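You operate a simulated robot arm through the tools that you are given. There is no shell and no other tool. Be economical: measure what you need, move in short steps, check, and stop when the job is done.

Carry out the task below with a simulated robot arm. There is one attempt and no reset: what you move stays moved.

## Task
Grease the patch on top of the short rail.
Fine: use the red brush and the grease pot. Brush back in its well, lid back on the pot. Set down upright: red brush. A coat counts when it lies all over at full strength: go over it till it gets no stronger.

Only the result counts: the job must be done as asked and must still hold three seconds after the hand-in. Knocking over, shifting, dropping, spilling or breaking anything else fails it. A push-on lid holds only when it is set on centred and level and pressed home; a screw cap is set on level and turned clockwise until tight.

## Robot
A 7-joint arm with a two-finger parallel gripper, fixed in place. Base frame: the origin is at the foot of the arm, x ahead of it, y to its left, z up; the work surface is at about z = 84. Lengths are in cm, angles in rad, forces in N, time in s.
With the tool pointing down near the work surface it reaches from about 30 to 70 cm from the base axis. Its first joint turns from -1.152 to 1.152 rad. Payload 1.57 kg.
The tool frame sits at the grasp point between the pads (the TCP): z along the fingers, y along the line on which they close. The tips reach 3 cm beyond it. The gripper opens to 11 cm. The fingers are 2.4 cm wide and 1.2 cm thick; the gripper's body (4.8 by 11.2 cm) begins 7.8 cm behind the TCP.
Orientation is that of the tool frame in the base frame, as a unit quaternion [w, x, y, z]. With the fingers straight down and closing along the base's y, the tool's x points along the base's -x, its y along +y and its z along -z.

## Interface
- The arm moves only by the tool servo_tool. Its arguments are lists of equal length, an entry for each row: "dr": the turn, a rotation vector about the tool's x, y, z in units of 45 degrees (1.0 is 45 degrees), a list of three; "dp": the shift along the tool's x, y, z in units of 400 mm (1.0 is 400 mm), a list of three; "hand": the opening in per cent of the stroke, from 0 (shut) to 100 (fully open). In form: {"dr": [[ax, ay, az], ...], "dp": [[dx, dy, dz], ...], "hand": [hand, ...]}. A call has 1 to 8 rows; each row is the pose to reach, as a shift and turn from the pose commanded when the call began, along the tool's axes at that moment. A call with a number of a shift or a turn outside -1 to 1 is refused whole. A row lasts 0.2 s, in which the tool goes at most 5 cm and 0.15 rad; a call with a longer step from one row to the next is refused whole, and so is a gripper value outside its range. A pose out of reach is approached as far as the arm can. The call stops where the force on the tool passes 80 N (or 10 N more than at its start, if that is more) or the arm is blocked; 0.2 s more then pass. The fingers move at their own pace (about 10.8 cm/s each) and stop on an object; they squeeze with about 34 N. The grip force told is the motor's: it shows also when the fingers shut on nothing. Time passes only in rows, and 0.2 s behind the last, so rows that repeat a pose let the fingers close. It gives the time, the measured TCP pose, the force on the tool (base axes), the opening and the grip force at its end, in the units of the frame above (readings bear some noise), with the torque about the TCP (base axes, N m) and any sound that the robot's microphone picked up.
- Cameras (640 x 400 px; columns grow to the right, rows downward): "scene" is fixed at [17.13, -39.15, 141.2]; the picture's right is [0.74, -0.67, 0.00], its down [-0.33, -0.37, -0.87] and it looks along [0.58, 0.65, -0.50] (base axes); focal length 241 px, centre (320, 200). "wrist" rides on the gripper at [7, 1.6, -14.1] in the tool frame; the picture's right is [-0.23, 0.97, 0.00], its down [-0.86, -0.20, -0.48] and it looks along [-0.47, -0.11, 0.88] (tool axes); focal length 222 px, centre (320, 200). There is no depth. A picture from a camera that has moved, and an enlarged one, comes with that camera's place and axes in the base frame and with its lens.
- camera(camera): a new picture of that camera. No time passes.
- zoom(camera, box): a new picture of the part [left, top, right, bottom] of that camera's present view, enlarged. No time passes.
- close_job(): hands the job in; it is judged then, once.

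Work in short steps. Places have to be worked out from the pictures, the camera data and where the tool is seen: move nearer, look again, correct. Check each grasp and each placing, and mend what went wrong. You have 120 turns and 76 pictures in all, those below and enlarged ones among them. Open the gripper and draw the arm clear of the work before you hand the job in, unless the task says otherwise.

The tools are called after "Request:" as name(argument=value, ...) on one line, values as JSON. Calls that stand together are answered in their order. servo_tool: Moves the arm, as the interface text tells. Its arguments: {"type":"object","properties":{"dr":{"type":"array"},"dp":{"type":"array"},"hand":{"type":"array"}},"required":["dr","dp","hand"]} The other tools are called the same way: camera (camera) takes a picture; zoom (camera, box) takes an enlarged picture of a part of a camera's view; close_job () hands the job in.

At the start:

```text
t: 0.0
ee_pos: [38.72, 4.39, 126.9]
tcp_rot: [0.0, 0.0, 1.0, 0.001]
ft_force: [-0.3, -0.2, 0.2]
wrist_torque: [-0.01, 0.0, -0.02]
width: 10.99
grip_force: 0.0
```

scene: 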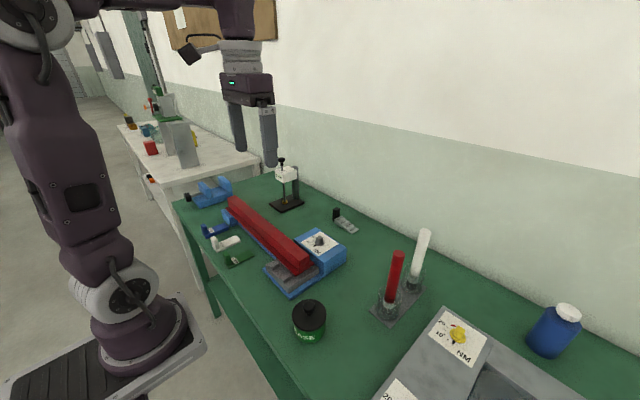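
wrist: 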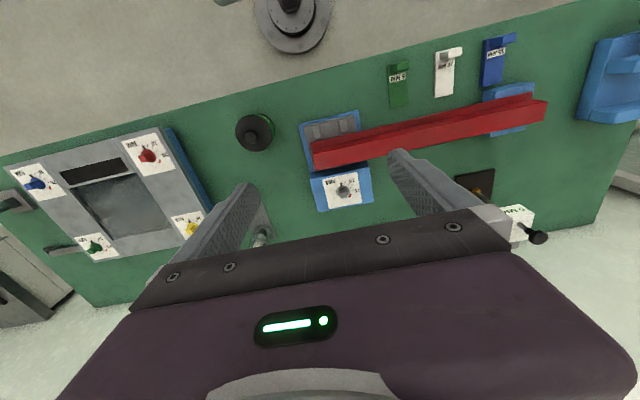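

I start by zooming in on the working area to identify the rail, the pot and the brushes.

Request:
zoom(camera="scene", box=[180, 140, 380, 300])

Request:
zoom(camera="scene", box=[260, 220, 460, 360])

Request:
zoom(camera="wrist", box=[220, 20, 620, 250])

```text
2.50 times, centred on (280, 220) of scene
camera zoom: at [17.13, -39.15, 141.2], right [0.74, -0.67, 0.0], down [-0.33, -0.37, -0.87], along [0.58, 0.65, -0.5], focal length 602 px, centre (420, 150)
```

zoom: 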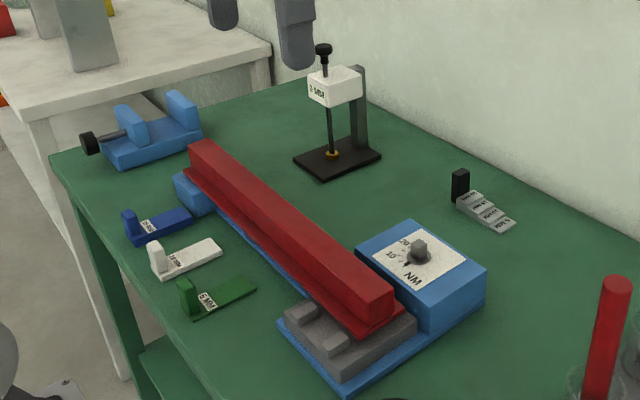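

```text
2.86 times, centred on (360, 290) of scene
camera zoom: at [17.13, -39.15, 141.2], right [0.74, -0.67, 0.0], down [-0.33, -0.37, -0.87], along [0.58, 0.65, -0.5], focal length 688 px, centre (206, -57)
```

zoom: 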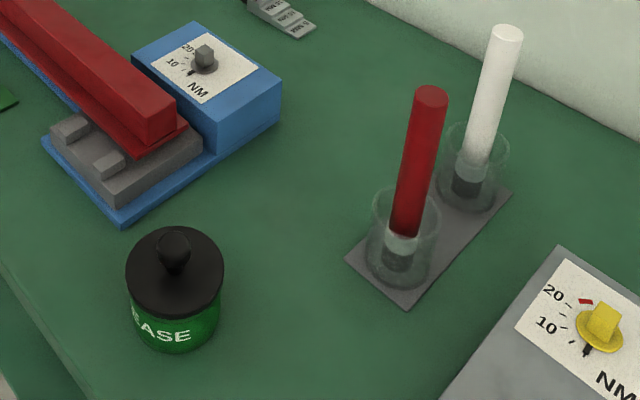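

```text
1.60 times, centred on (420, 135) of wrist
camera zoom: at [31.66, 6.11, 141.04], right [0.23, 0.97, 0.0], down [0.86, -0.2, 0.48], along [0.47, -0.11, -0.88], focal length 355 px, centre (160, 304)
```

zoom: 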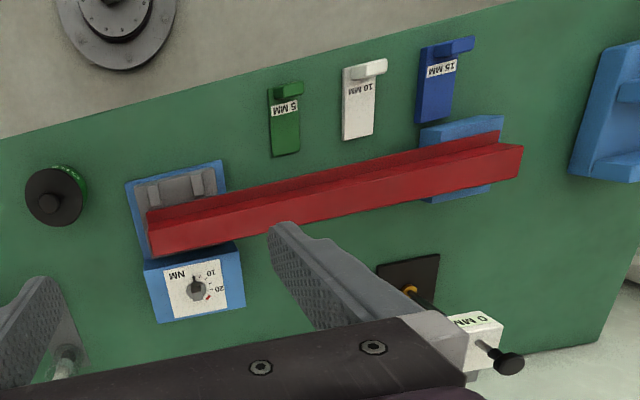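

The short rail isn't obvious; I look at the grey station and the far end of the bench.

Request:
zoom(camera="wrist", box=[0, 100, 280, 300])

Request:
zoom(camera="scene", box=[360, 270, 640, 400])

```text
2.00 times, centred on (140, 200) of wrist
camera zoom: at [31.66, 6.11, 141.04], right [0.23, 0.97, 0.0], down [0.86, -0.2, 0.48], along [0.47, -0.11, -0.88], focal length 444 px, centre (680, 200)
```

zoom: 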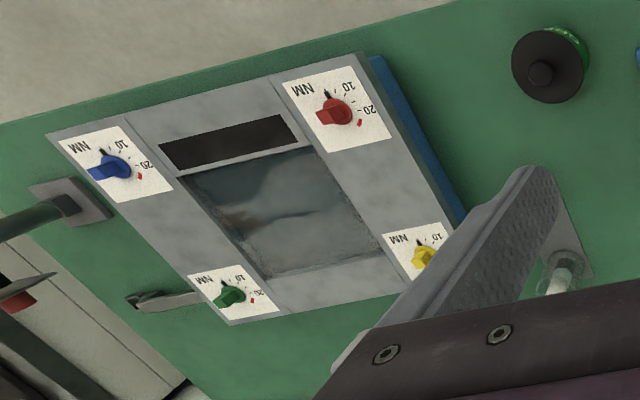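

```text
2.29 times, centred on (500, 335) of scene
camera zoom: at [17.13, -39.15, 141.2], right [0.74, -0.67, 0.0], down [-0.33, -0.37, -0.87], along [0.58, 0.65, -0.5], focal length 551 px, centre (-91, -109)
```

zoom: 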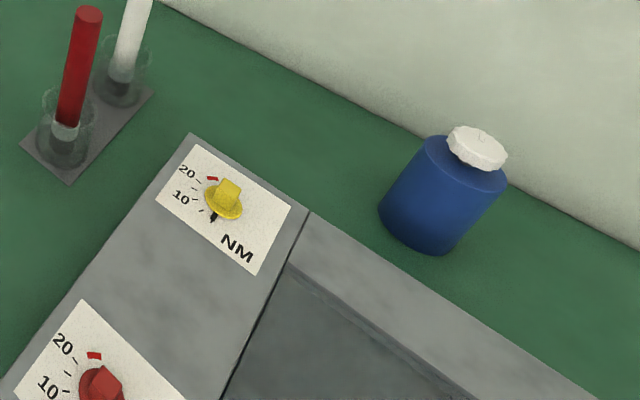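

No short rail seen yet; I move the arm high toward -y for a better view of that end of the bench.

Request:
servo_tool(dr=[[0, 0, 0], [0, 0, 0], [0, 0, 0], [0, 0, 0], [0, 0, 0], [0, 0, 0]], dp=[[0, -0.12, 0], [0, -0.24, 0], [0, -0.36, 0], [0, -0.48, 0], [0, -0.6, 0], [0, -0.7, 0]], hand=[100, 100, 100, 100, 100, 100])

Request:
camera(camera="wrist")

Request:
camera(camera="scene")

```text
t: 1.4
ee_pos: [38.59, -23.52, 126.89]
tcp_rot: [-0.001, 0.0, 1.0, 0.0]
ft_force: [-0.4, 0.1, -1.1]
wrist_torque: [0.01, -0.02, 0.0]
width: 11.01
grip_force: 0.1
```

```text
68 pictures are left
camera wrist: at [31.51, -21.86, 140.96], right [0.23, 0.97, 0.0], down [0.86, -0.2, 0.48], along [0.47, -0.11, -0.88], focal length 222 px, centre (320, 200)
```

wrist: 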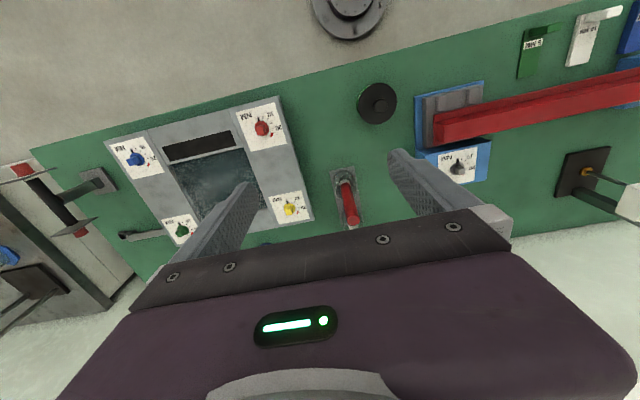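

```text
67 pictures are left
```

scene: 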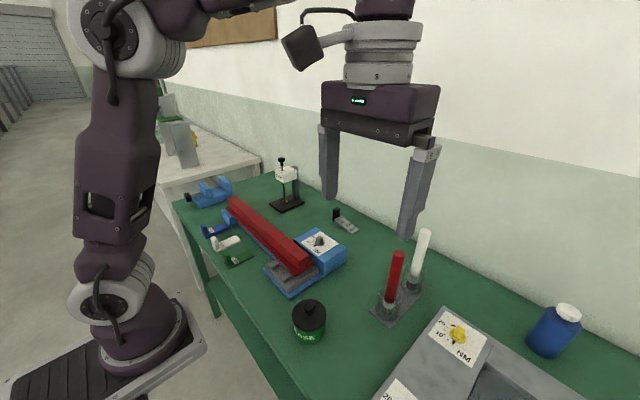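

I zoom into the left end of this wrist view, where a bar stands up on a plate.

Request:
zoom(camera="wrist", box=[0, 120, 240, 270])

Request:
zoom(camera="wrist", box=[300, 60, 500, 230])

```text
2.67 times, centred on (120, 195) of wrist
camera zoom: at [31.51, -21.86, 140.96], right [0.23, 0.97, 0.0], down [0.86, -0.2, 0.48], along [0.47, -0.11, -0.88], focal length 592 px, centre (853, 213)
```

zoom: 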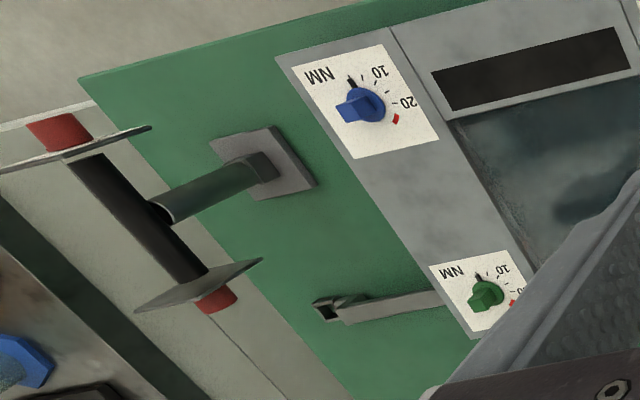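

```text
2.35 times, centred on (400, 145) of wrist
camera zoom: at [31.51, -21.86, 140.96], right [0.23, 0.97, 0.0], down [0.86, -0.2, 0.48], along [0.47, -0.11, -0.88], focal length 523 px, centre (132, 329)
```

zoom: 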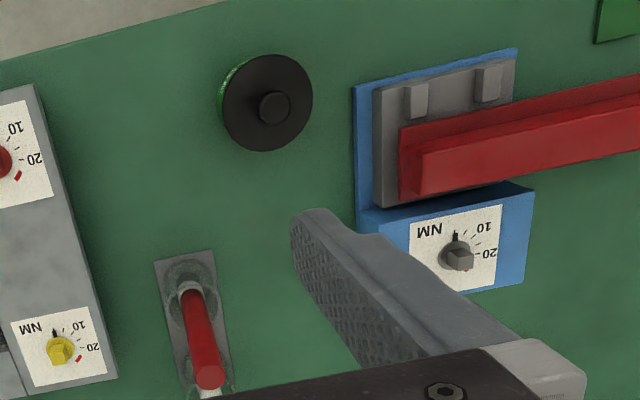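

Still no clear short rail. I move further to -y to view the parts hidden behind the grey station.

Request:
servo_tool(dr=[[0, 0, 0], [0, 0, 0], [0, 0, 0], [0, 0, 0], [0, 0, 0]], dp=[[0, -0.12, 0], [0, -0.24, 0], [0, -0.36, 0], [0, -0.48, 0], [0, -0.6, 0]], hand=[100, 100, 100, 100, 100])

Request:
camera(camera="wrist")

```text
t: 2.6
ee_pos: [36.87, -38.08, 123.63]
tcp_rot: [0.0, 0.0, 1.0, 0.0]
ft_force: [-0.6, 0.4, 0.4]
wrist_torque: [-0.02, -0.01, -0.02]
width: 11.0
grip_force: 0.0
out of reach, approached as far as the arm can: row 3, 4, 5
```

```text
64 pictures are left
camera wrist: at [29.83, -36.51, 137.75], right [0.23, 0.97, 0.0], down [0.86, -0.2, 0.48], along [0.47, -0.11, -0.88], focal length 222 px, centre (320, 200)
```

wrist: 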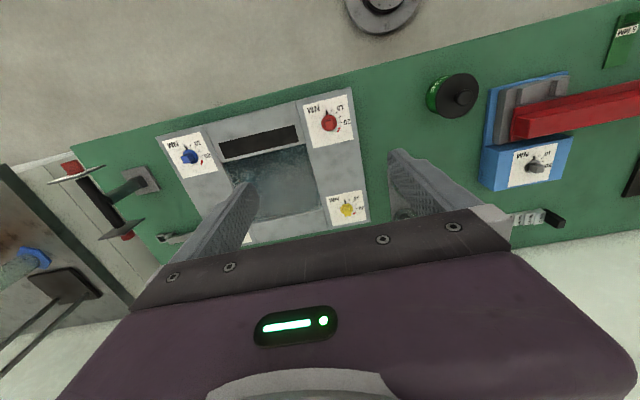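

I turn the hand so its camera looks toward the -y end of the bench.

Request:
servo_tool(dr=[[0, 0, 0.16], [0, 0, 0.33], [0, 0, 0.5], [0, 0, 0.67], [0, 0, 0.84], [0, 0, 1.0]], dp=[[0, 0.03, 0], [0, 0.06, 0], [0, 0.1, 0], [0, 0.15, 0], [0, 0.15, 0], [0, 0.15, 0]], hand=[100, 100, 100, 100, 100, 100])

Request:
camera(camera="wrist")

```text
t: 4.0
ee_pos: [36.87, -32.02, 123.57]
tcp_rot: [0.0, 0.383, 0.924, 0.0]
ft_force: [0.0, 0.2, -0.4]
wrist_torque: [0.01, 0.03, 0.02]
width: 11.02
grip_force: 0.1
```

```text
63 pictures are left
camera wrist: at [33.1, -25.87, 137.68], right [0.85, 0.53, 0.0], down [0.46, -0.75, 0.48], along [0.25, -0.41, -0.88], focal length 222 px, centre (320, 200)
```

wrist: 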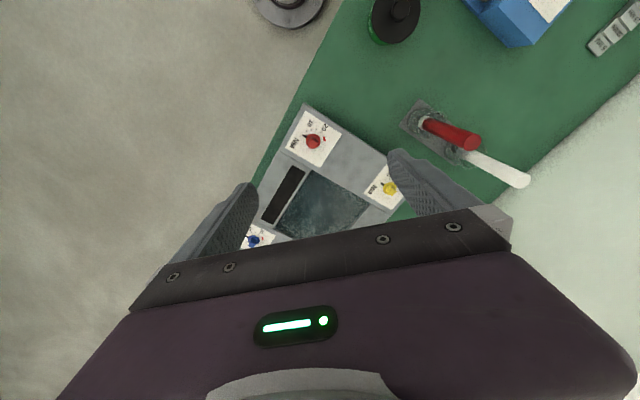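

I look closer at the red rail and the small stepped piece by the wall with zooms from the scene camera, and at the second table.

Request:
zoom(camera="scene", box=[220, 180, 360, 300])

Request:
zoom(camera="scene", box=[100, 80, 260, 220])

Request:
zoom(camera="scene", box=[190, 180, 270, 280])

```text
3.33 times, centred on (290, 240) of scene
camera zoom: at [17.13, -39.15, 141.2], right [0.74, -0.67, 0.0], down [-0.33, -0.37, -0.87], along [0.58, 0.65, -0.5], focal length 803 px, centre (420, 67)
```

zoom: 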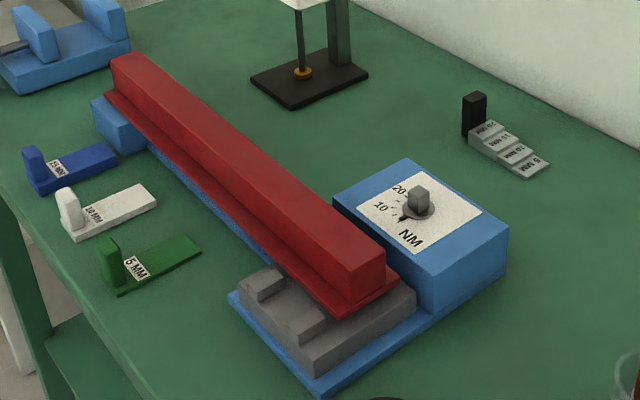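

```text
2.86 times, centred on (180, 150) of scene
camera zoom: at [17.13, -39.15, 141.2], right [0.74, -0.67, 0.0], down [-0.33, -0.37, -0.87], along [0.58, 0.65, -0.5], focal length 688 px, centre (720, 343)
```

zoom: 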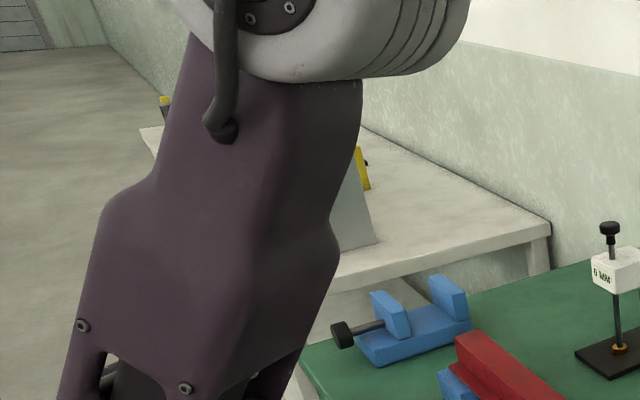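

```text
4.00 times, centred on (230, 230) of scene
camera zoom: at [17.13, -39.15, 141.2], right [0.74, -0.67, 0.0], down [-0.33, -0.37, -0.87], along [0.58, 0.65, -0.5], focal length 964 px, centre (680, 80)
```

zoom: 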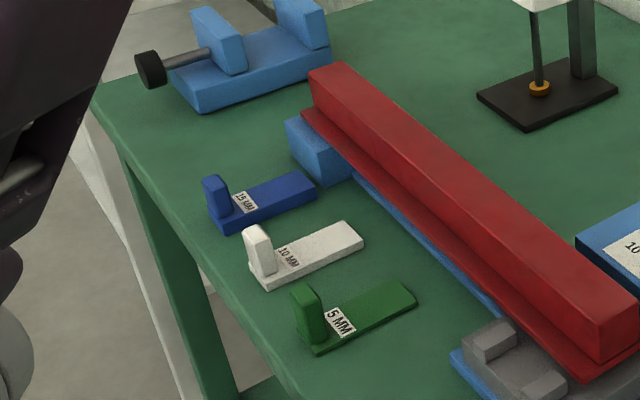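

I close up on the red rail's end: go over it with the wrist camera to see the grey block and the rail top from above.

Request:
servo_tool(dr=[[0, 0, -0.18], [0, 0, -0.36], [0, 0, -0.54], [0, 0, -0.72], [0, 0, -0.9], [0, 0, -1.0], [0, 0, -1.0]], dp=[[-0.08, 0.08, 0], [-0.16, 0.16, 0], [-0.24, 0.24, 0], [-0.32, 0.32, 0], [-0.4, 0.4, 0], [-0.48, 0.48, 0], [-0.5, 0.54, 0]], hand=[100, 100, 100, 100, 100, 100, 100])

Request:
camera(camera="wrist")

Request:
camera(camera="scene")

```text
t: 5.6
ee_pos: [54.95, -23.4, 118.58]
tcp_rot: [0.0, 0.0, 1.0, 0.0]
ft_force: [-0.3, -0.5, -0.7]
wrist_torque: [-0.05, 0.08, 0.0]
width: 10.98
grip_force: 0.0
out of reach, approached as far as the arm can: row 2, 3, 4, 5, 6, 7
```

```text
59 pictures are left
camera wrist: at [47.98, -21.73, 132.74], right [0.23, 0.97, 0.0], down [0.85, -0.2, 0.48], along [0.47, -0.11, -0.88], focal length 222 px, centre (320, 200)
```

wrist: 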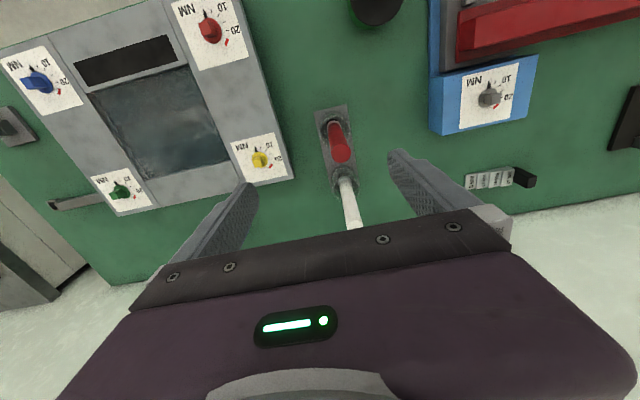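

```text
58 pictures are left
```

scene: 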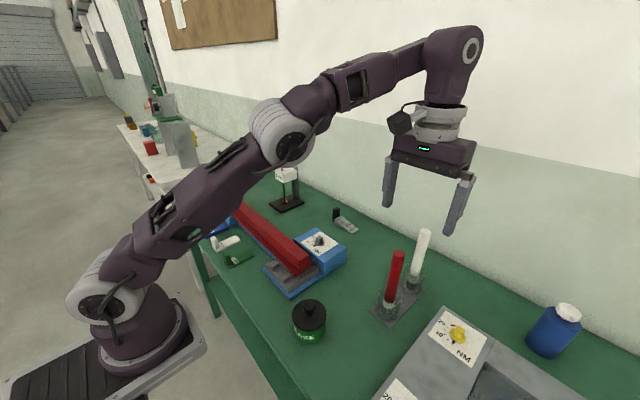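

I move the camera in over the grey block and red rail, to about (34, 8, 107).

Request:
servo_tool(dr=[[0, 0, 0], [0, 0, 0], [0, 0, 0], [0, 0, 0], [0, 0, 0], [0, 0, 0], [0, 0, 0], [0, 0, 0]], dp=[[0.063, 0.096, 0.035], [0.126, 0.192, 0.07], [0.19, 0.288, 0.105], [0.253, 0.384, 0.14], [0.316, 0.48, 0.175], [0.38, 0.576, 0.21], [0.443, 0.672, 0.245], [0.51, 0.768, 0.28]], hand=[100, 100, 100, 100, 100, 100, 100, 100])

Request:
camera(camera="wrist")

```text
t: 7.4
ee_pos: [34.8, 7.36, 107.31]
tcp_rot: [0.0, 0.0, 1.0, 0.0]
ft_force: [0.3, 0.7, 0.1]
wrist_torque: [0.03, -0.01, -0.01]
width: 11.01
grip_force: 0.1
```

```text
57 pictures are left
camera wrist: at [27.77, 8.94, 121.53], right [0.23, 0.97, 0.0], down [0.85, -0.2, 0.48], along [0.47, -0.11, -0.88], focal length 222 px, centre (320, 200)
```

wrist: 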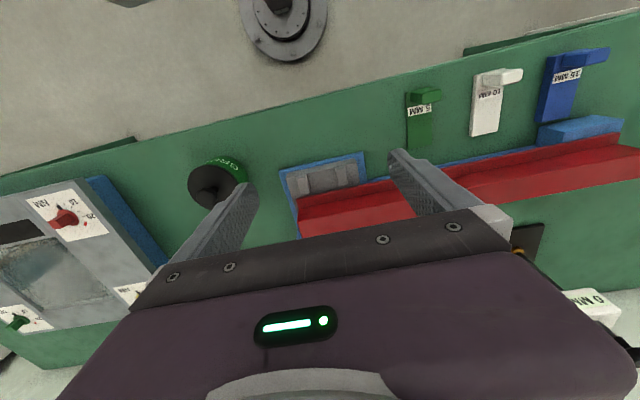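

Request:
zoom(camera="wrist", box=[260, 130, 420, 240])

```text
3.64 times, centred on (340, 185) of wrist
camera zoom: at [27.77, 8.94, 121.53], right [0.23, 0.97, 0.0], down [0.85, -0.2, 0.48], along [0.47, -0.11, -0.88], focal length 808 px, centre (247, 254)
```

zoom: 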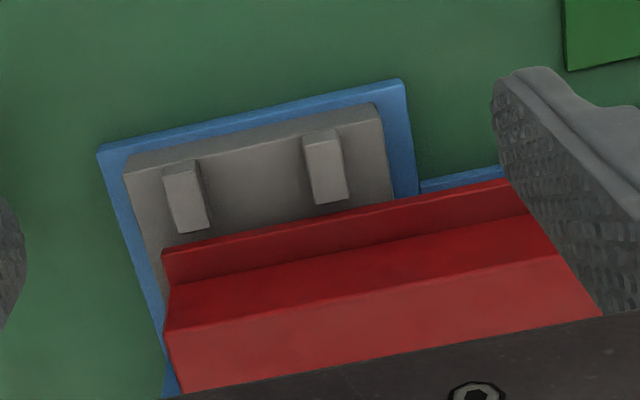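

The red bar has a rail-like foot and head, and it's the only rail on the bench. I check its top for a marked patch.

Request:
zoom(camera="wrist", box=[440, 110, 640, 240])

Request:
servo_tool(dr=[[0, 0, 0], [0, 0, 0], [0, 0, 0], [0, 0, 0], [0, 0, 0]], dp=[[0.04, 0.1, -0.04], [0.04, 0.2, -0.08], [0.04, 0.3, -0.14], [0.04, 0.4, -0.2], [0.04, 0.5, -0.25]], hand=[100, 100, 100, 100, 100])

Request:
camera(camera="wrist")

```text
3.08 times, centred on (540, 175) of wrist
camera zoom: at [27.77, 8.94, 121.53], right [0.23, 0.97, 0.0], down [0.85, -0.2, 0.48], along [0.47, -0.11, -0.88], focal length 684 px, centre (-357, 277)
```

zoom: 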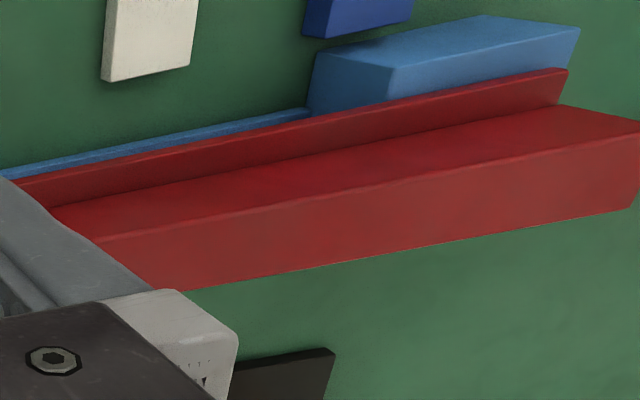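

```text
t: 8.6
ee_pos: [33.21, 27.35, 117.47]
tcp_rot: [0.0, 0.0, 1.0, -0.001]
ft_force: [-0.4, -0.1, 0.2]
wrist_torque: [-0.04, -0.01, 0.01]
width: 11.01
grip_force: 0.1
```

```text
54 pictures are left
camera wrist: at [26.05, 28.94, 131.61], right [0.23, 0.97, 0.0], down [0.86, -0.2, 0.48], along [0.47, -0.11, -0.88], focal length 222 px, centre (320, 200)
```

wrist: 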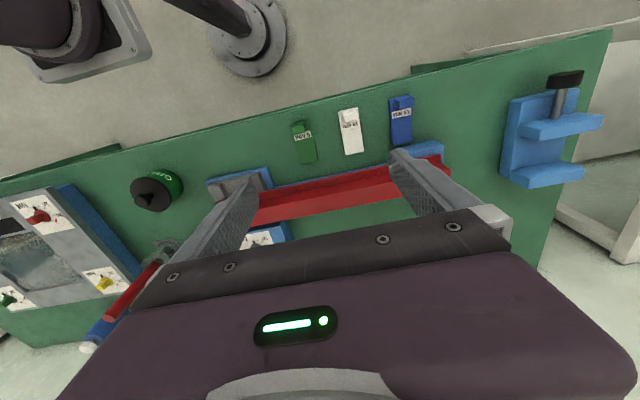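

I take a hard zoom of the grey block/rail end and the rail top from the scene camera.

Request:
zoom(camera="scene", box=[255, 225, 355, 305])

Request:
zoom(camera="wrist", box=[0, 180, 160, 360])

```text
5.00 times, centred on (305, 265) of scene
camera zoom: at [17.13, -39.15, 141.2], right [0.74, -0.67, 0.0], down [-0.33, -0.37, -0.87], along [0.58, 0.64, -0.5], focal length 1204 px, centre (395, -125)
```

zoom: 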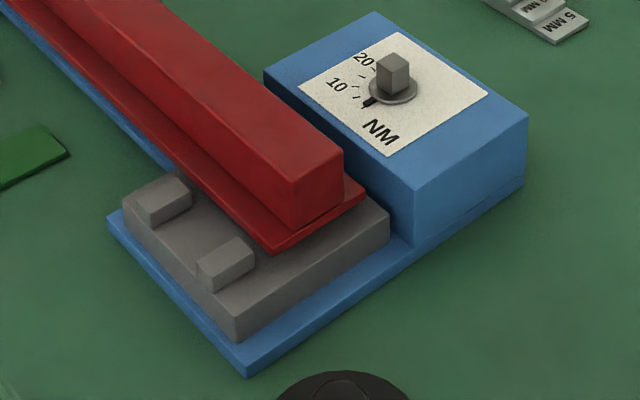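

```text
2.22 times, centred on (80, 270) of wrist
camera zoom: at [26.05, 28.94, 131.61], right [0.23, 0.97, 0.0], down [0.86, -0.2, 0.48], along [0.47, -0.11, -0.88], focal length 494 px, centre (853, 44)
```

zoom: 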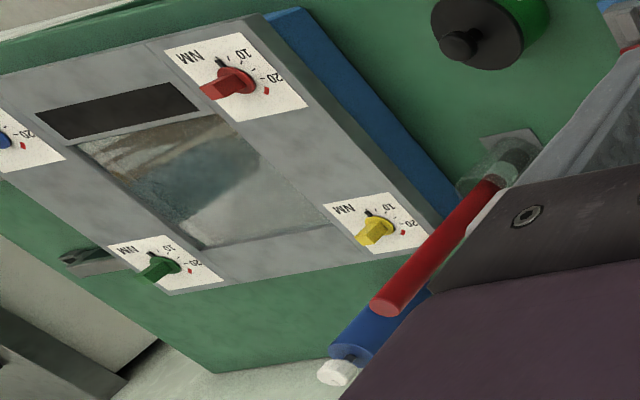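

I zoom the rail top from this wrist position to look for a patch outline.

Request:
zoom(camera="wrist", box=[250, 150, 410, 230])

Request:
zoom(camera="scene", box=[220, 190, 310, 250])

```text
4.00 times, centred on (330, 190) of wrist
camera zoom: at [26.05, 28.94, 131.61], right [0.23, 0.97, 0.0], down [0.86, -0.2, 0.48], along [0.47, -0.11, -0.88], focal length 888 px, centre (280, 240)
```

zoom: 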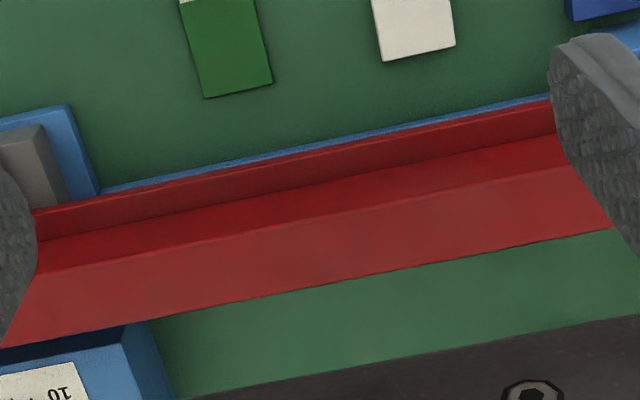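

```text
6.67 times, centred on (265, 220) of scene
camera zoom: at [17.13, -39.15, 141.2], right [0.74, -0.67, 0.0], down [-0.33, -0.37, -0.87], along [0.58, 0.64, -0.5], focal length 1606 px, centre (687, 67)
```

zoom: 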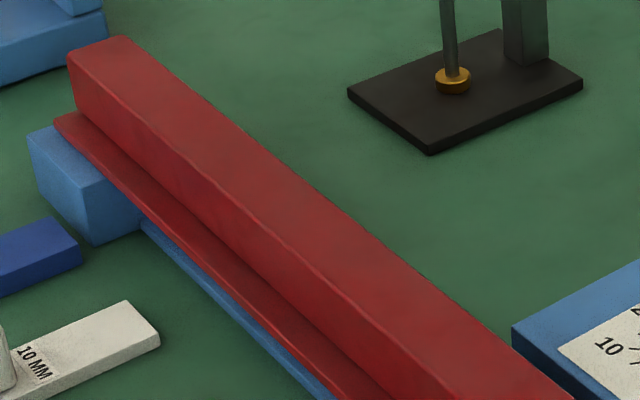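

No patch shows on the red bar. I look from over the bar to its far (+x) side and the wall side for another rail.

Request:
servo_tool(dr=[[0, 0, 0], [0, 0, 0], [0, 0, 0], [0, 0, 0], [0, 0, 0]], dp=[[-0.1, -0.05, 0], [-0.2, -0.1, 0], [-0.3, -0.15, 0], [-0.4, -0.2, 0], [-0.5, -0.25, 0]], hand=[100, 100, 100, 100, 100])

Request:
camera(camera="wrist")

```text
t: 9.8
ee_pos: [52.79, 17.31, 117.3]
tcp_rot: [-0.001, 0.0, 1.0, -0.001]
ft_force: [0.2, 0.1, -0.4]
wrist_torque: [-0.01, 0.0, 0.04]
width: 11.01
grip_force: 0.2
```

```text
49 pictures are left
camera wrist: at [45.91, 18.88, 131.45], right [0.23, 0.97, 0.0], down [0.86, -0.2, 0.48], along [0.47, -0.11, -0.88], focal length 222 px, centre (320, 200)
```

wrist: 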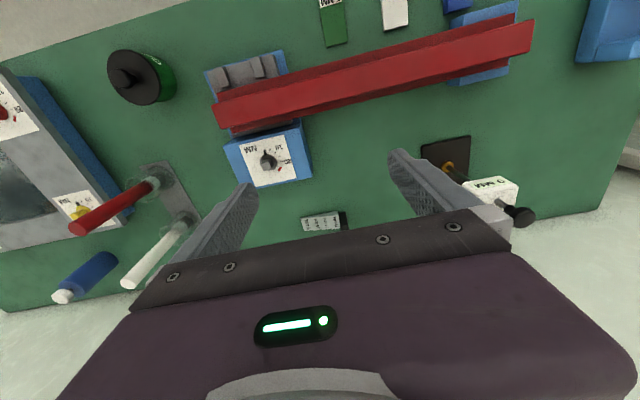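

Request:
zoom(camera="wrist", box=[190, 30, 350, 200])

Request:
zoom(camera="wrist", box=[400, 0, 640, 150])

```text
2.35 times, centred on (270, 115) of wrist
camera zoom: at [45.91, 18.88, 131.45], right [0.23, 0.97, 0.0], down [0.86, -0.2, 0.48], along [0.47, -0.11, -0.88], focal length 523 px, centre (438, 400)
```

zoom: 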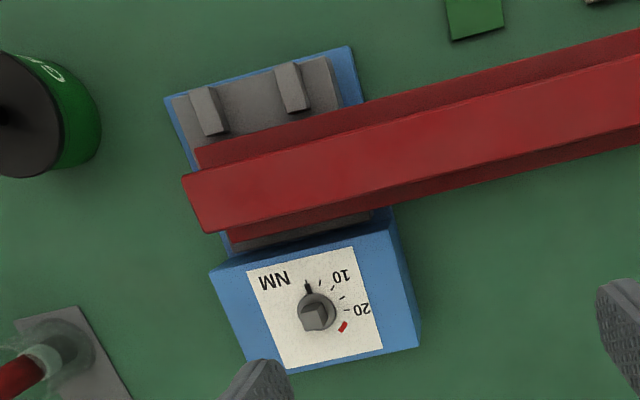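

```text
2.67 times, centred on (520, 75) of wrist
camera zoom: at [45.91, 18.88, 131.45], right [0.23, 0.97, 0.0], down [0.86, -0.2, 0.48], along [0.47, -0.11, -0.88], focal length 592 px, centre (-213, 533)
```

zoom: 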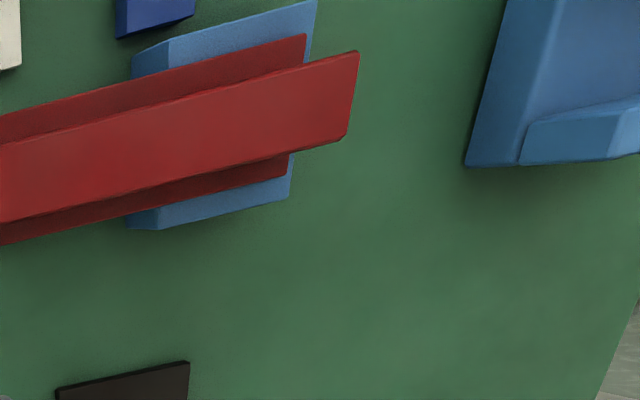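

The red piece is a T-section rail lying in a clamp bed — it is the rail. Next I go over the pot for accurate locating.

Request:
servo_tool(dr=[[0, 0, 0], [0, 0, 0], [0, 0, 0], [0, 0, 0], [0, 0, 0], [0, 0, 0], [0, 0, 0]], dp=[[0.053, -0.105, 0.03], [0.106, -0.21, 0.06], [0.159, -0.314, 0.09], [0.212, -0.419, 0.12], [0.265, -0.523, 0.15], [0.318, -0.628, 0.18], [0.37, -0.7325, 0.22]], hand=[100, 100, 100, 100, 100, 100, 100])

Request:
camera(camera="wrist")

Request:
zoom(camera="scene", box=[270, 220, 450, 350])

```text
t: 11.4
ee_pos: [38.3, -12.02, 108.85]
tcp_rot: [0.0, 0.0, 1.0, 0.0]
ft_force: [-1.0, -1.2, 0.0]
wrist_torque: [0.02, -0.01, 0.01]
width: 11.01
grip_force: 0.1
```

```text
46 pictures are left
camera wrist: at [31.23, -10.42, 122.95], right [0.23, 0.97, 0.0], down [0.85, -0.2, 0.48], along [0.47, -0.11, -0.88], focal length 222 px, centre (320, 200)
```

wrist: 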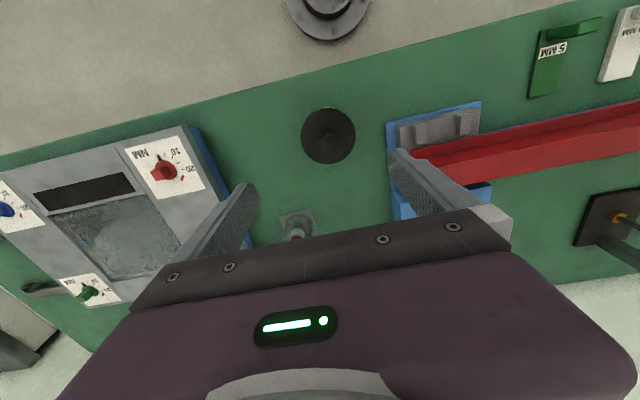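

```text
3.08 times, centred on (360, 285) of scene
camera zoom: at [17.13, -39.15, 141.2], right [0.74, -0.67, 0.0], down [-0.33, -0.37, -0.87], along [0.58, 0.65, -0.5], focal length 741 px, centre (197, -62)
```

zoom: 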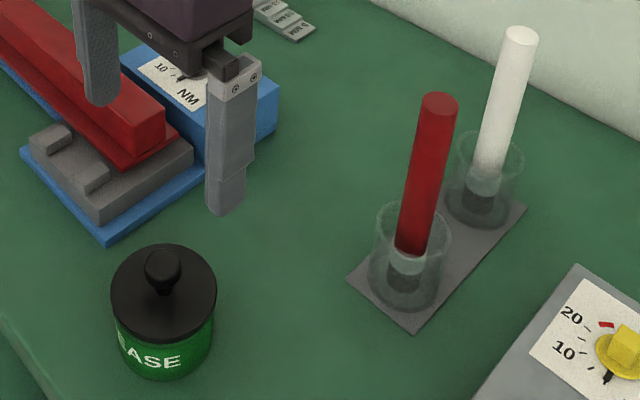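

Request:
zoom(camera="wrist", box=[270, 85, 390, 250])

```text
2.42 times, centred on (330, 168) of wrist
camera zoom: at [31.23, -10.42, 122.95], right [0.23, 0.97, 0.0], down [0.85, -0.2, 0.48], along [0.47, -0.11, -0.88], focal length 538 px, centre (296, 279)
```

zoom: 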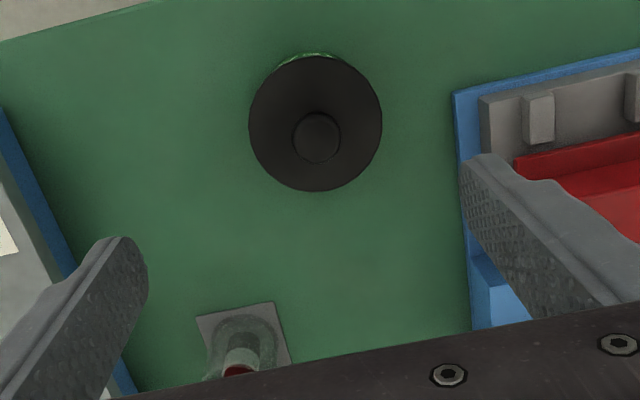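

Lid centre triangulates to about (38.6, -11.1), lid top z≈91.2, knob top z≈94.3. I move above the knob with the gripper at ~5.5 cm and check.

Request:
servo_tool(dr=[[0, 0, 0], [0, 0, 0], [0, 0, 0]], dp=[[-0.0075, 0.023, 0.1], [-0.0075, 0.023, 0.2], [-0.0075, 0.023, 0.255]], hand=[50, 50, 50])

Request:
zoom(camera="scene", box=[250, 240, 370, 350])

Request:
camera(camera="wrist")

```text
t: 12.2
ee_pos: [38.37, -11.14, 98.57]
tcp_rot: [0.001, 0.0, 1.0, 0.0]
ft_force: [-0.3, 0.4, 0.5]
wrist_torque: [0.01, 0.01, -0.03]
width: 5.48
grip_force: 0.0
```

```text
3.64 times, centred on (310, 295) of scene
camera zoom: at [17.13, -39.15, 141.2], right [0.74, -0.67, 0.0], down [-0.33, -0.37, -0.87], along [0.58, 0.65, -0.5], focal length 876 px, centre (356, -146)
```

zoom: 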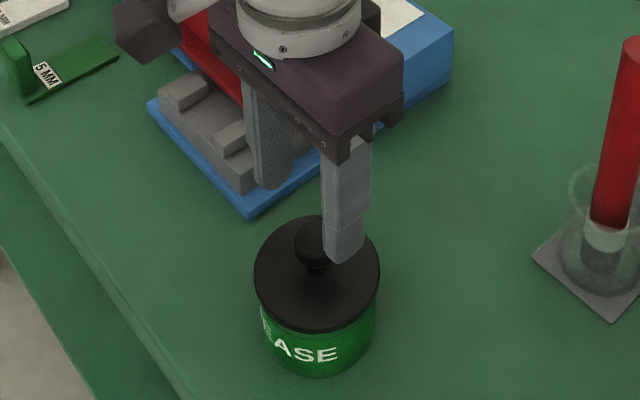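

```text
42 pictures are left
camera wrist: at [31.37, -9.46, 112.77], right [0.23, 0.97, 0.0], down [0.86, -0.2, 0.48], along [0.47, -0.11, -0.88], focal length 222 px, centre (320, 200)
```

wrist: 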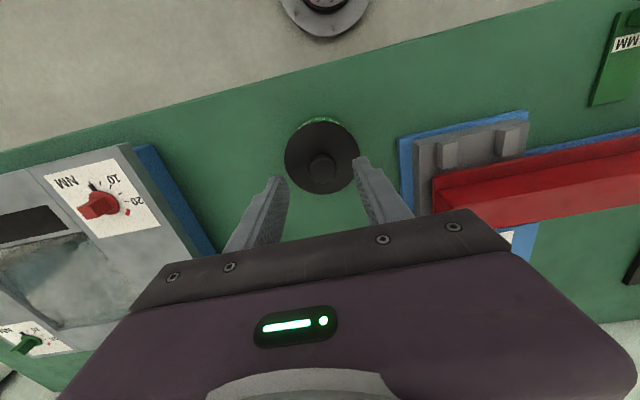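

Alignment is good (knob ≈ (38.4, -11.0)). I lower 4 cm and close on the knob.

Request:
servo_tool(dr=[[0, 0, 0], [0, 0, 0], [0, 0, 0], [0, 0, 0], [0, 0, 0]], dp=[[0, 0.002, 0.06], [0, 0.002, 0.095], [0, 0.002, 0.095], [0, 0.002, 0.095], [0, 0.002, 0.095]], hand=[50, 50, 0, 0, 0])

Request:
zoom(camera="scene", box=[270, 250, 350, 350])

```text
t: 13.4
ee_pos: [38.45, -10.79, 94.51]
tcp_rot: [0.0, 0.001, 1.0, 0.0]
ft_force: [0.9, 0.4, -0.9]
wrist_torque: [-0.02, 0.03, -0.01]
width: 2.53
grip_force: 33.9
heard: snap
```

```text
4.00 times, centred on (310, 300) of scene
camera zoom: at [17.13, -39.15, 141.2], right [0.74, -0.67, 0.0], down [-0.33, -0.37, -0.87], along [0.58, 0.65, -0.5], focal length 964 px, centre (360, -200)
```

zoom: 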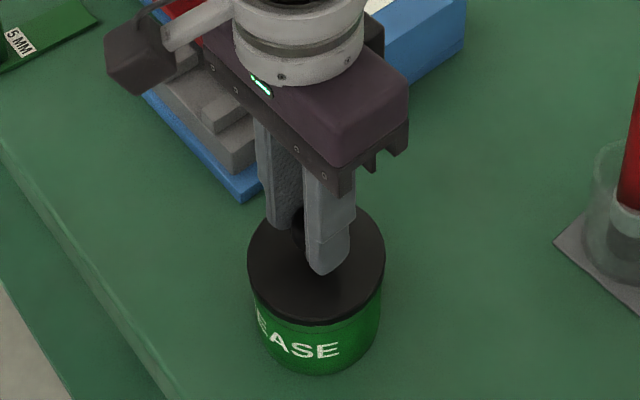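

Knob is gripped (2.53 cm, 34 N). I lift straight up gently.

Request:
servo_tool(dr=[[0, 0, 0], [0, 0, 0], [0, 0, 0], [0, 0, 0], [0, 0, 0]], dp=[[0, 0, -0.01], [0, 0, -0.025], [0, 0, -0.05], [0, 0, -0.1], [0, 0, -0.15]], hand=[0, 0, 0, 0, 0])

Request:
zoom(camera="scene", box=[250, 230, 370, 350])

```text
t: 14.6
ee_pos: [38.51, -10.98, 100.8]
tcp_rot: [0.0, 0.001, 1.0, 0.0]
ft_force: [0.3, 1.1, -0.2]
wrist_torque: [0.0, 0.0, 0.0]
width: 0.0
grip_force: 21.2
```

```text
3.33 times, centred on (310, 290) of scene
camera zoom: at [17.13, -39.15, 141.2], right [0.74, -0.67, 0.0], down [-0.33, -0.37, -0.87], along [0.58, 0.65, -0.5], focal length 803 px, centre (353, -100)
```

zoom: 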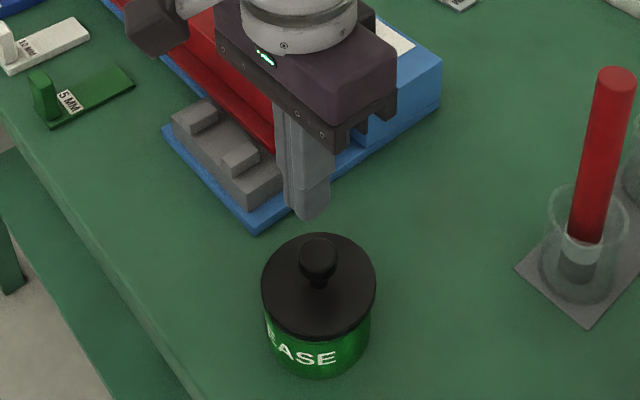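

The fingers slipped off the ball knob, so I must grip lower, under the ball. I reopen and step down to find the lid surface.

Request:
servo_tool(dr=[[0, 0, 0], [0, 0, 0], [0, 0, 0], [0, 0, 0], [0, 0, 0]], dp=[[0, 0, 0], [0, 0, 0.05], [0, 0, 0.1], [0, 0, 0.15], [0, 0, 0.167]], hand=[50, 50, 50, 50, 50])

Request:
zoom(camera="scene", box=[280, 270, 340, 340])

```text
t: 15.8
ee_pos: [38.5, -10.84, 94.0]
tcp_rot: [0.0, 0.0, 1.0, 0.0]
ft_force: [0.0, -0.7, -0.9]
wrist_torque: [0.01, 0.01, -0.01]
width: 5.5
grip_force: 0.1
```

```text
5.71 times, centred on (310, 305) of scene
camera zoom: at [17.13, -39.15, 141.2], right [0.74, -0.67, 0.0], down [-0.33, -0.37, -0.87], along [0.58, 0.65, -0.5], focal length 1376 px, centre (377, -400)
```

zoom: 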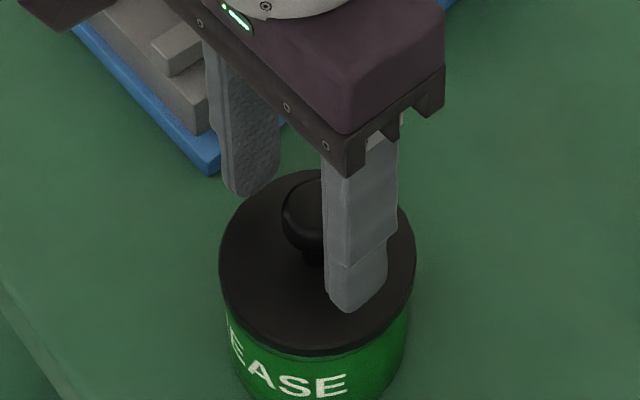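

No contact yet; I keep stepping down in 3 mm steps until the lid is felt.

Request:
servo_tool(dr=[[0, 0, 0], [0, 0, 0]], dp=[[0, 0, 0.0075], [0, 0, 0.015]], hand=[50, 50])

```text
t: 16.4
ee_pos: [38.49, -10.95, 93.41]
tcp_rot: [0.0, 0.001, 1.0, 0.0]
ft_force: [0.6, 0.7, -0.7]
wrist_torque: [0.02, 0.01, 0.0]
width: 5.51
grip_force: 0.0
```

Request:
servo_tool(dr=[[0, 0, 0], [0, 0, 0]], dp=[[0, 0, 0.0075], [0, 0, 0.0125]], hand=[50, 50])

Request:
zoom(camera="scene", box=[280, 270, 340, 340])

```text
t: 17.0
ee_pos: [38.52, -10.93, 93.03]
tcp_rot: [-0.001, 0.0, 1.0, 0.0]
ft_force: [1.1, 1.0, -0.2]
wrist_torque: [0.01, 0.03, 0.0]
width: 5.51
grip_force: 0.0
```

```text
5.71 times, centred on (310, 305) of scene
camera zoom: at [17.13, -39.15, 141.2], right [0.74, -0.67, 0.0], down [-0.33, -0.37, -0.87], along [0.58, 0.65, -0.5], focal length 1376 px, centre (377, -400)
```

zoom: 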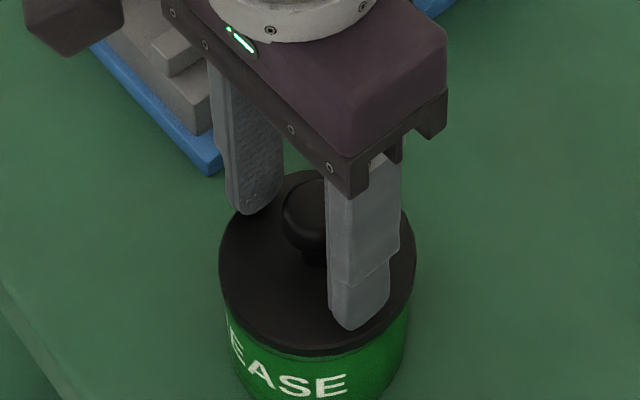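

Tips are now clearly below the ball's middle. I close here.

Request:
servo_tool(dr=[[0, 0, 0], [0, 0, 0], [0, 0, 0]], dp=[[0, 0, 0.008], [0, 0, 0.008], [0, 0, 0.008]], hand=[50, 0, 0])

Request:
servo_tool(dr=[[0, 0, 0], [0, 0, 0], [0, 0, 0]], dp=[[0, 0, -0.005], [0, 0, -0.012], [0, 0, -0.02]], hand=[0, 0, 0])

Request:
zoom(camera="scene", box=[270, 250, 350, 350])

```text
t: 17.5
ee_pos: [38.55, -10.91, 92.92]
tcp_rot: [0.002, 0.0, 1.0, -0.001]
ft_force: [-1.4, -6.3, 36.3]
wrist_torque: [0.37, 0.57, -0.18]
width: 2.8
grip_force: 17.5
heard: snap
stopped in row 2: the force on the tool passed its limit at 84 N (the readings are from after the stop); the commanded pose is now the measured one
```

```text
t: 18.3
ee_pos: [38.68, -10.94, 93.67]
tcp_rot: [0.0, 0.0, 1.0, 0.0]
ft_force: [0.1, 0.3, -0.5]
wrist_torque: [0.01, 0.0, -0.03]
width: 2.54
grip_force: 34.1
heard: snap
```

```text
4.00 times, centred on (310, 300) of scene
camera zoom: at [17.13, -39.15, 141.2], right [0.74, -0.67, 0.0], down [-0.33, -0.37, -0.87], along [0.58, 0.65, -0.5], focal length 964 px, centre (360, -200)
```

zoom: 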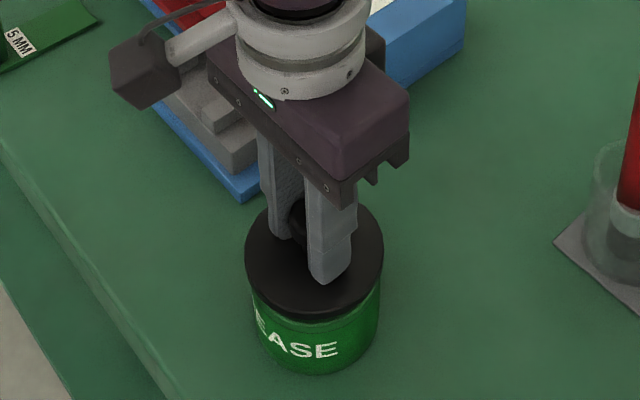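

Grip holds at 2.54 cm after 0.75 cm rise, with another snap (lid released?). I lift on and look.

Request:
servo_tool(dr=[[0, 0, 0], [0, 0, 0], [0, 0, 0], [0, 0, 0]], dp=[[0, 0, -0.02], [0, 0, -0.06], [0, 0, -0.12], [0, 0, -0.18]], hand=[0, 0, 0, 0])

Request:
zoom(camera="scene", box=[250, 220, 370, 350])

```text
t: 19.3
ee_pos: [38.56, -10.75, 100.89]
tcp_rot: [0.001, 0.0, 1.0, 0.0]
ft_force: [0.1, -0.1, -0.5]
wrist_torque: [-0.01, -0.02, -0.02]
width: 2.53
grip_force: 33.7
```

```text
3.08 times, centred on (310, 285) of scene
camera zoom: at [17.13, -39.15, 141.2], right [0.74, -0.67, 0.0], down [-0.33, -0.37, -0.87], along [0.58, 0.65, -0.5], focal length 741 px, centre (351, -62)
```

zoom: 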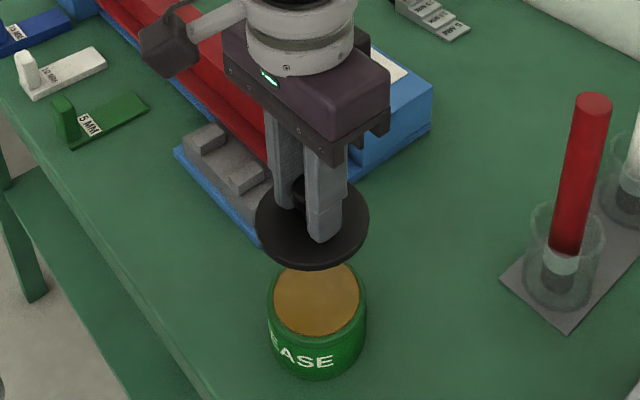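

The lid is off and the pot shows ochre grease. I carry the lid to free bench at (49, -11) and lower it near the surface.

Request:
servo_tool(dr=[[0, 0, 0], [0, 0, 0], [0, 0, 0], [0, 0, 0], [0, 0, 0], [0, 0, 0]], dp=[[-0.1, 0, 0], [-0.2, 0, 0], [-0.26, 0, 0.05], [-0.26, 0, 0.15], [-0.26, 0, 0.24], [-0.26, 0, 0.28]], hand=[0, 0, 0, 0, 0, 0])

Request:
zoom(camera="scene", box=[280, 220, 420, 350])

```text
t: 20.7
ee_pos: [49.12, -11.01, 89.45]
tcp_rot: [0.001, 0.0, 1.0, 0.0]
ft_force: [0.5, 0.8, -0.6]
wrist_torque: [0.01, 0.0, -0.02]
width: 2.52
grip_force: 34.1
```

```text
3.08 times, centred on (350, 285) of scene
camera zoom: at [17.14, -39.15, 141.2], right [0.74, -0.67, 0.0], down [-0.33, -0.37, -0.87], along [0.58, 0.65, -0.5], focal length 741 px, centre (228, -62)
```

zoom: 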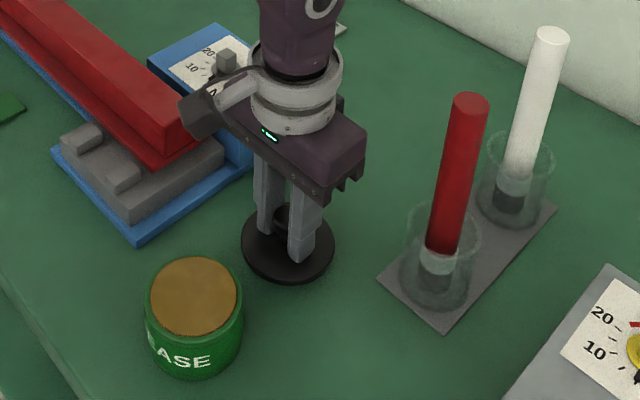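

Close to the surface and clear of everything. I creep down until contact.

Request:
servo_tool(dr=[[0, 0, 0], [0, 0, 0], [0, 0, 0]], dp=[[0, 0, 0.008], [0, 0, 0.016], [0, 0, 0.022]], hand=[0, 0, 0])

```text
t: 21.5
ee_pos: [48.98, -10.85, 88.7]
tcp_rot: [0.001, 0.0, 1.0, 0.0]
ft_force: [0.2, -0.3, 0.0]
wrist_torque: [0.0, 0.0, 0.0]
width: 2.52
grip_force: 34.4
```

Request:
servo_tool(dr=[[0, 0, 0], [0, 0, 0], [0, 0, 0]], dp=[[0, 0, 0.006], [0, 0, 0.012], [0, 0, 0.018]], hand=[0, 0, 0])

```text
t: 22.3
ee_pos: [49.08, -10.89, 88.04]
tcp_rot: [0.001, 0.0, 1.0, 0.0]
ft_force: [1.0, -0.6, -0.9]
wrist_torque: [0.01, 0.0, 0.0]
width: 2.52
grip_force: 33.8
```

Request:
servo_tool(dr=[[0, 0, 0], [0, 0, 0], [0, 0, 0]], dp=[[0, 0, 0.005], [0, 0, 0.01], [0, 0, 0.015]], hand=[0, 0, 0])

Request:
zoom(camera="scene", box=[310, 260, 390, 330])

```text
t: 23.1
ee_pos: [48.96, -11.04, 87.66]
tcp_rot: [0.003, -0.001, 1.0, 0.001]
ft_force: [-12.3, 6.8, 71.1]
wrist_torque: [0.23, 0.32, 0.05]
width: 2.52
grip_force: 34.0
```

```text
5.71 times, centred on (350, 295) of scene
camera zoom: at [16.99, -39.11, 141.23], right [0.74, -0.67, 0.0], down [-0.33, -0.37, -0.87], along [0.58, 0.64, -0.5], focal length 1376 px, centre (149, -343)
```

zoom: 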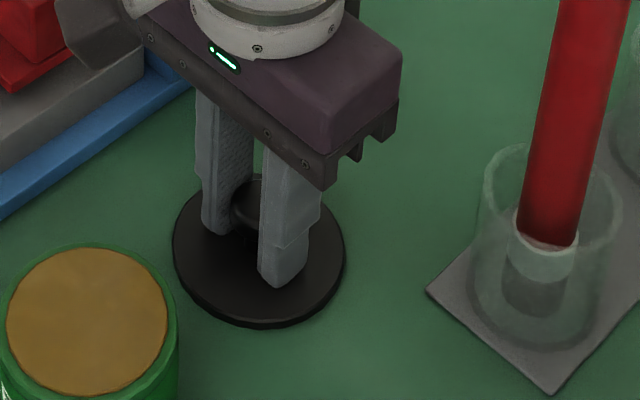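

The lid is down (71 N). I ease up a touch, open, and lift away.

Request:
servo_tool(dr=[[0, 0, 0], [0, 0, 0], [0, 0, 0], [0, 0, 0], [0, 0, 0], [0, 0, 0], [0, 0, 0]], dp=[[0, 0, -0.004], [0, 0, -0.004], [0, 0, -0.004], [0, 0, -0.06], [0, 0, -0.16], [0, 0, -0.28], [0, 0, -0.4]], hand=[0, 50, 50, 50, 50, 60, 60])

Request:
camera(camera="wrist")

Request:
zoom(camera="scene", box=[280, 220, 450, 350])

```text
t: 24.7
ee_pos: [48.86, -10.54, 103.41]
tcp_rot: [0.0, 0.001, 1.0, 0.001]
ft_force: [-0.7, 0.0, -0.2]
wrist_torque: [0.05, 0.0, -0.03]
width: 6.62
grip_force: 0.1
```

```text
33 pictures are left
camera wrist: at [41.86, -8.99, 117.6], right [0.23, 0.97, 0.0], down [0.85, -0.2, 0.48], along [0.47, -0.11, -0.88], focal length 222 px, centre (320, 200)
```

wrist: 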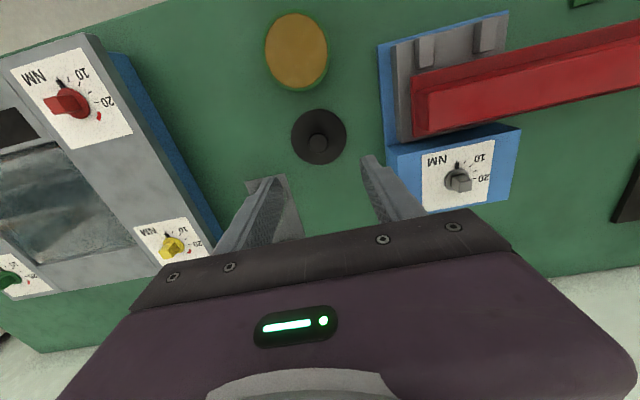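

```text
3.08 times, centred on (365, 285) of scene
camera zoom: at [17.13, -39.15, 141.2], right [0.74, -0.67, 0.0], down [-0.33, -0.37, -0.87], along [0.58, 0.65, -0.5], focal length 741 px, centre (182, -62)
```

zoom: 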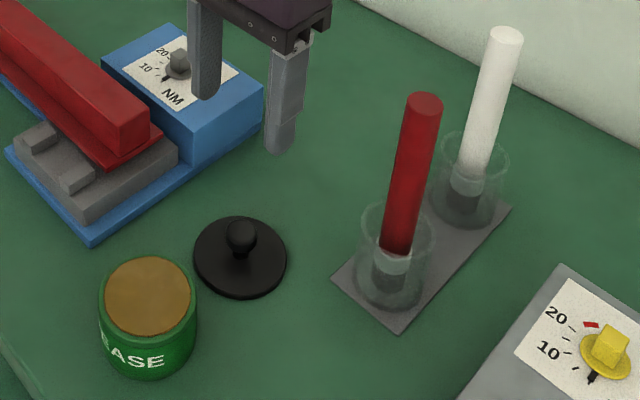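

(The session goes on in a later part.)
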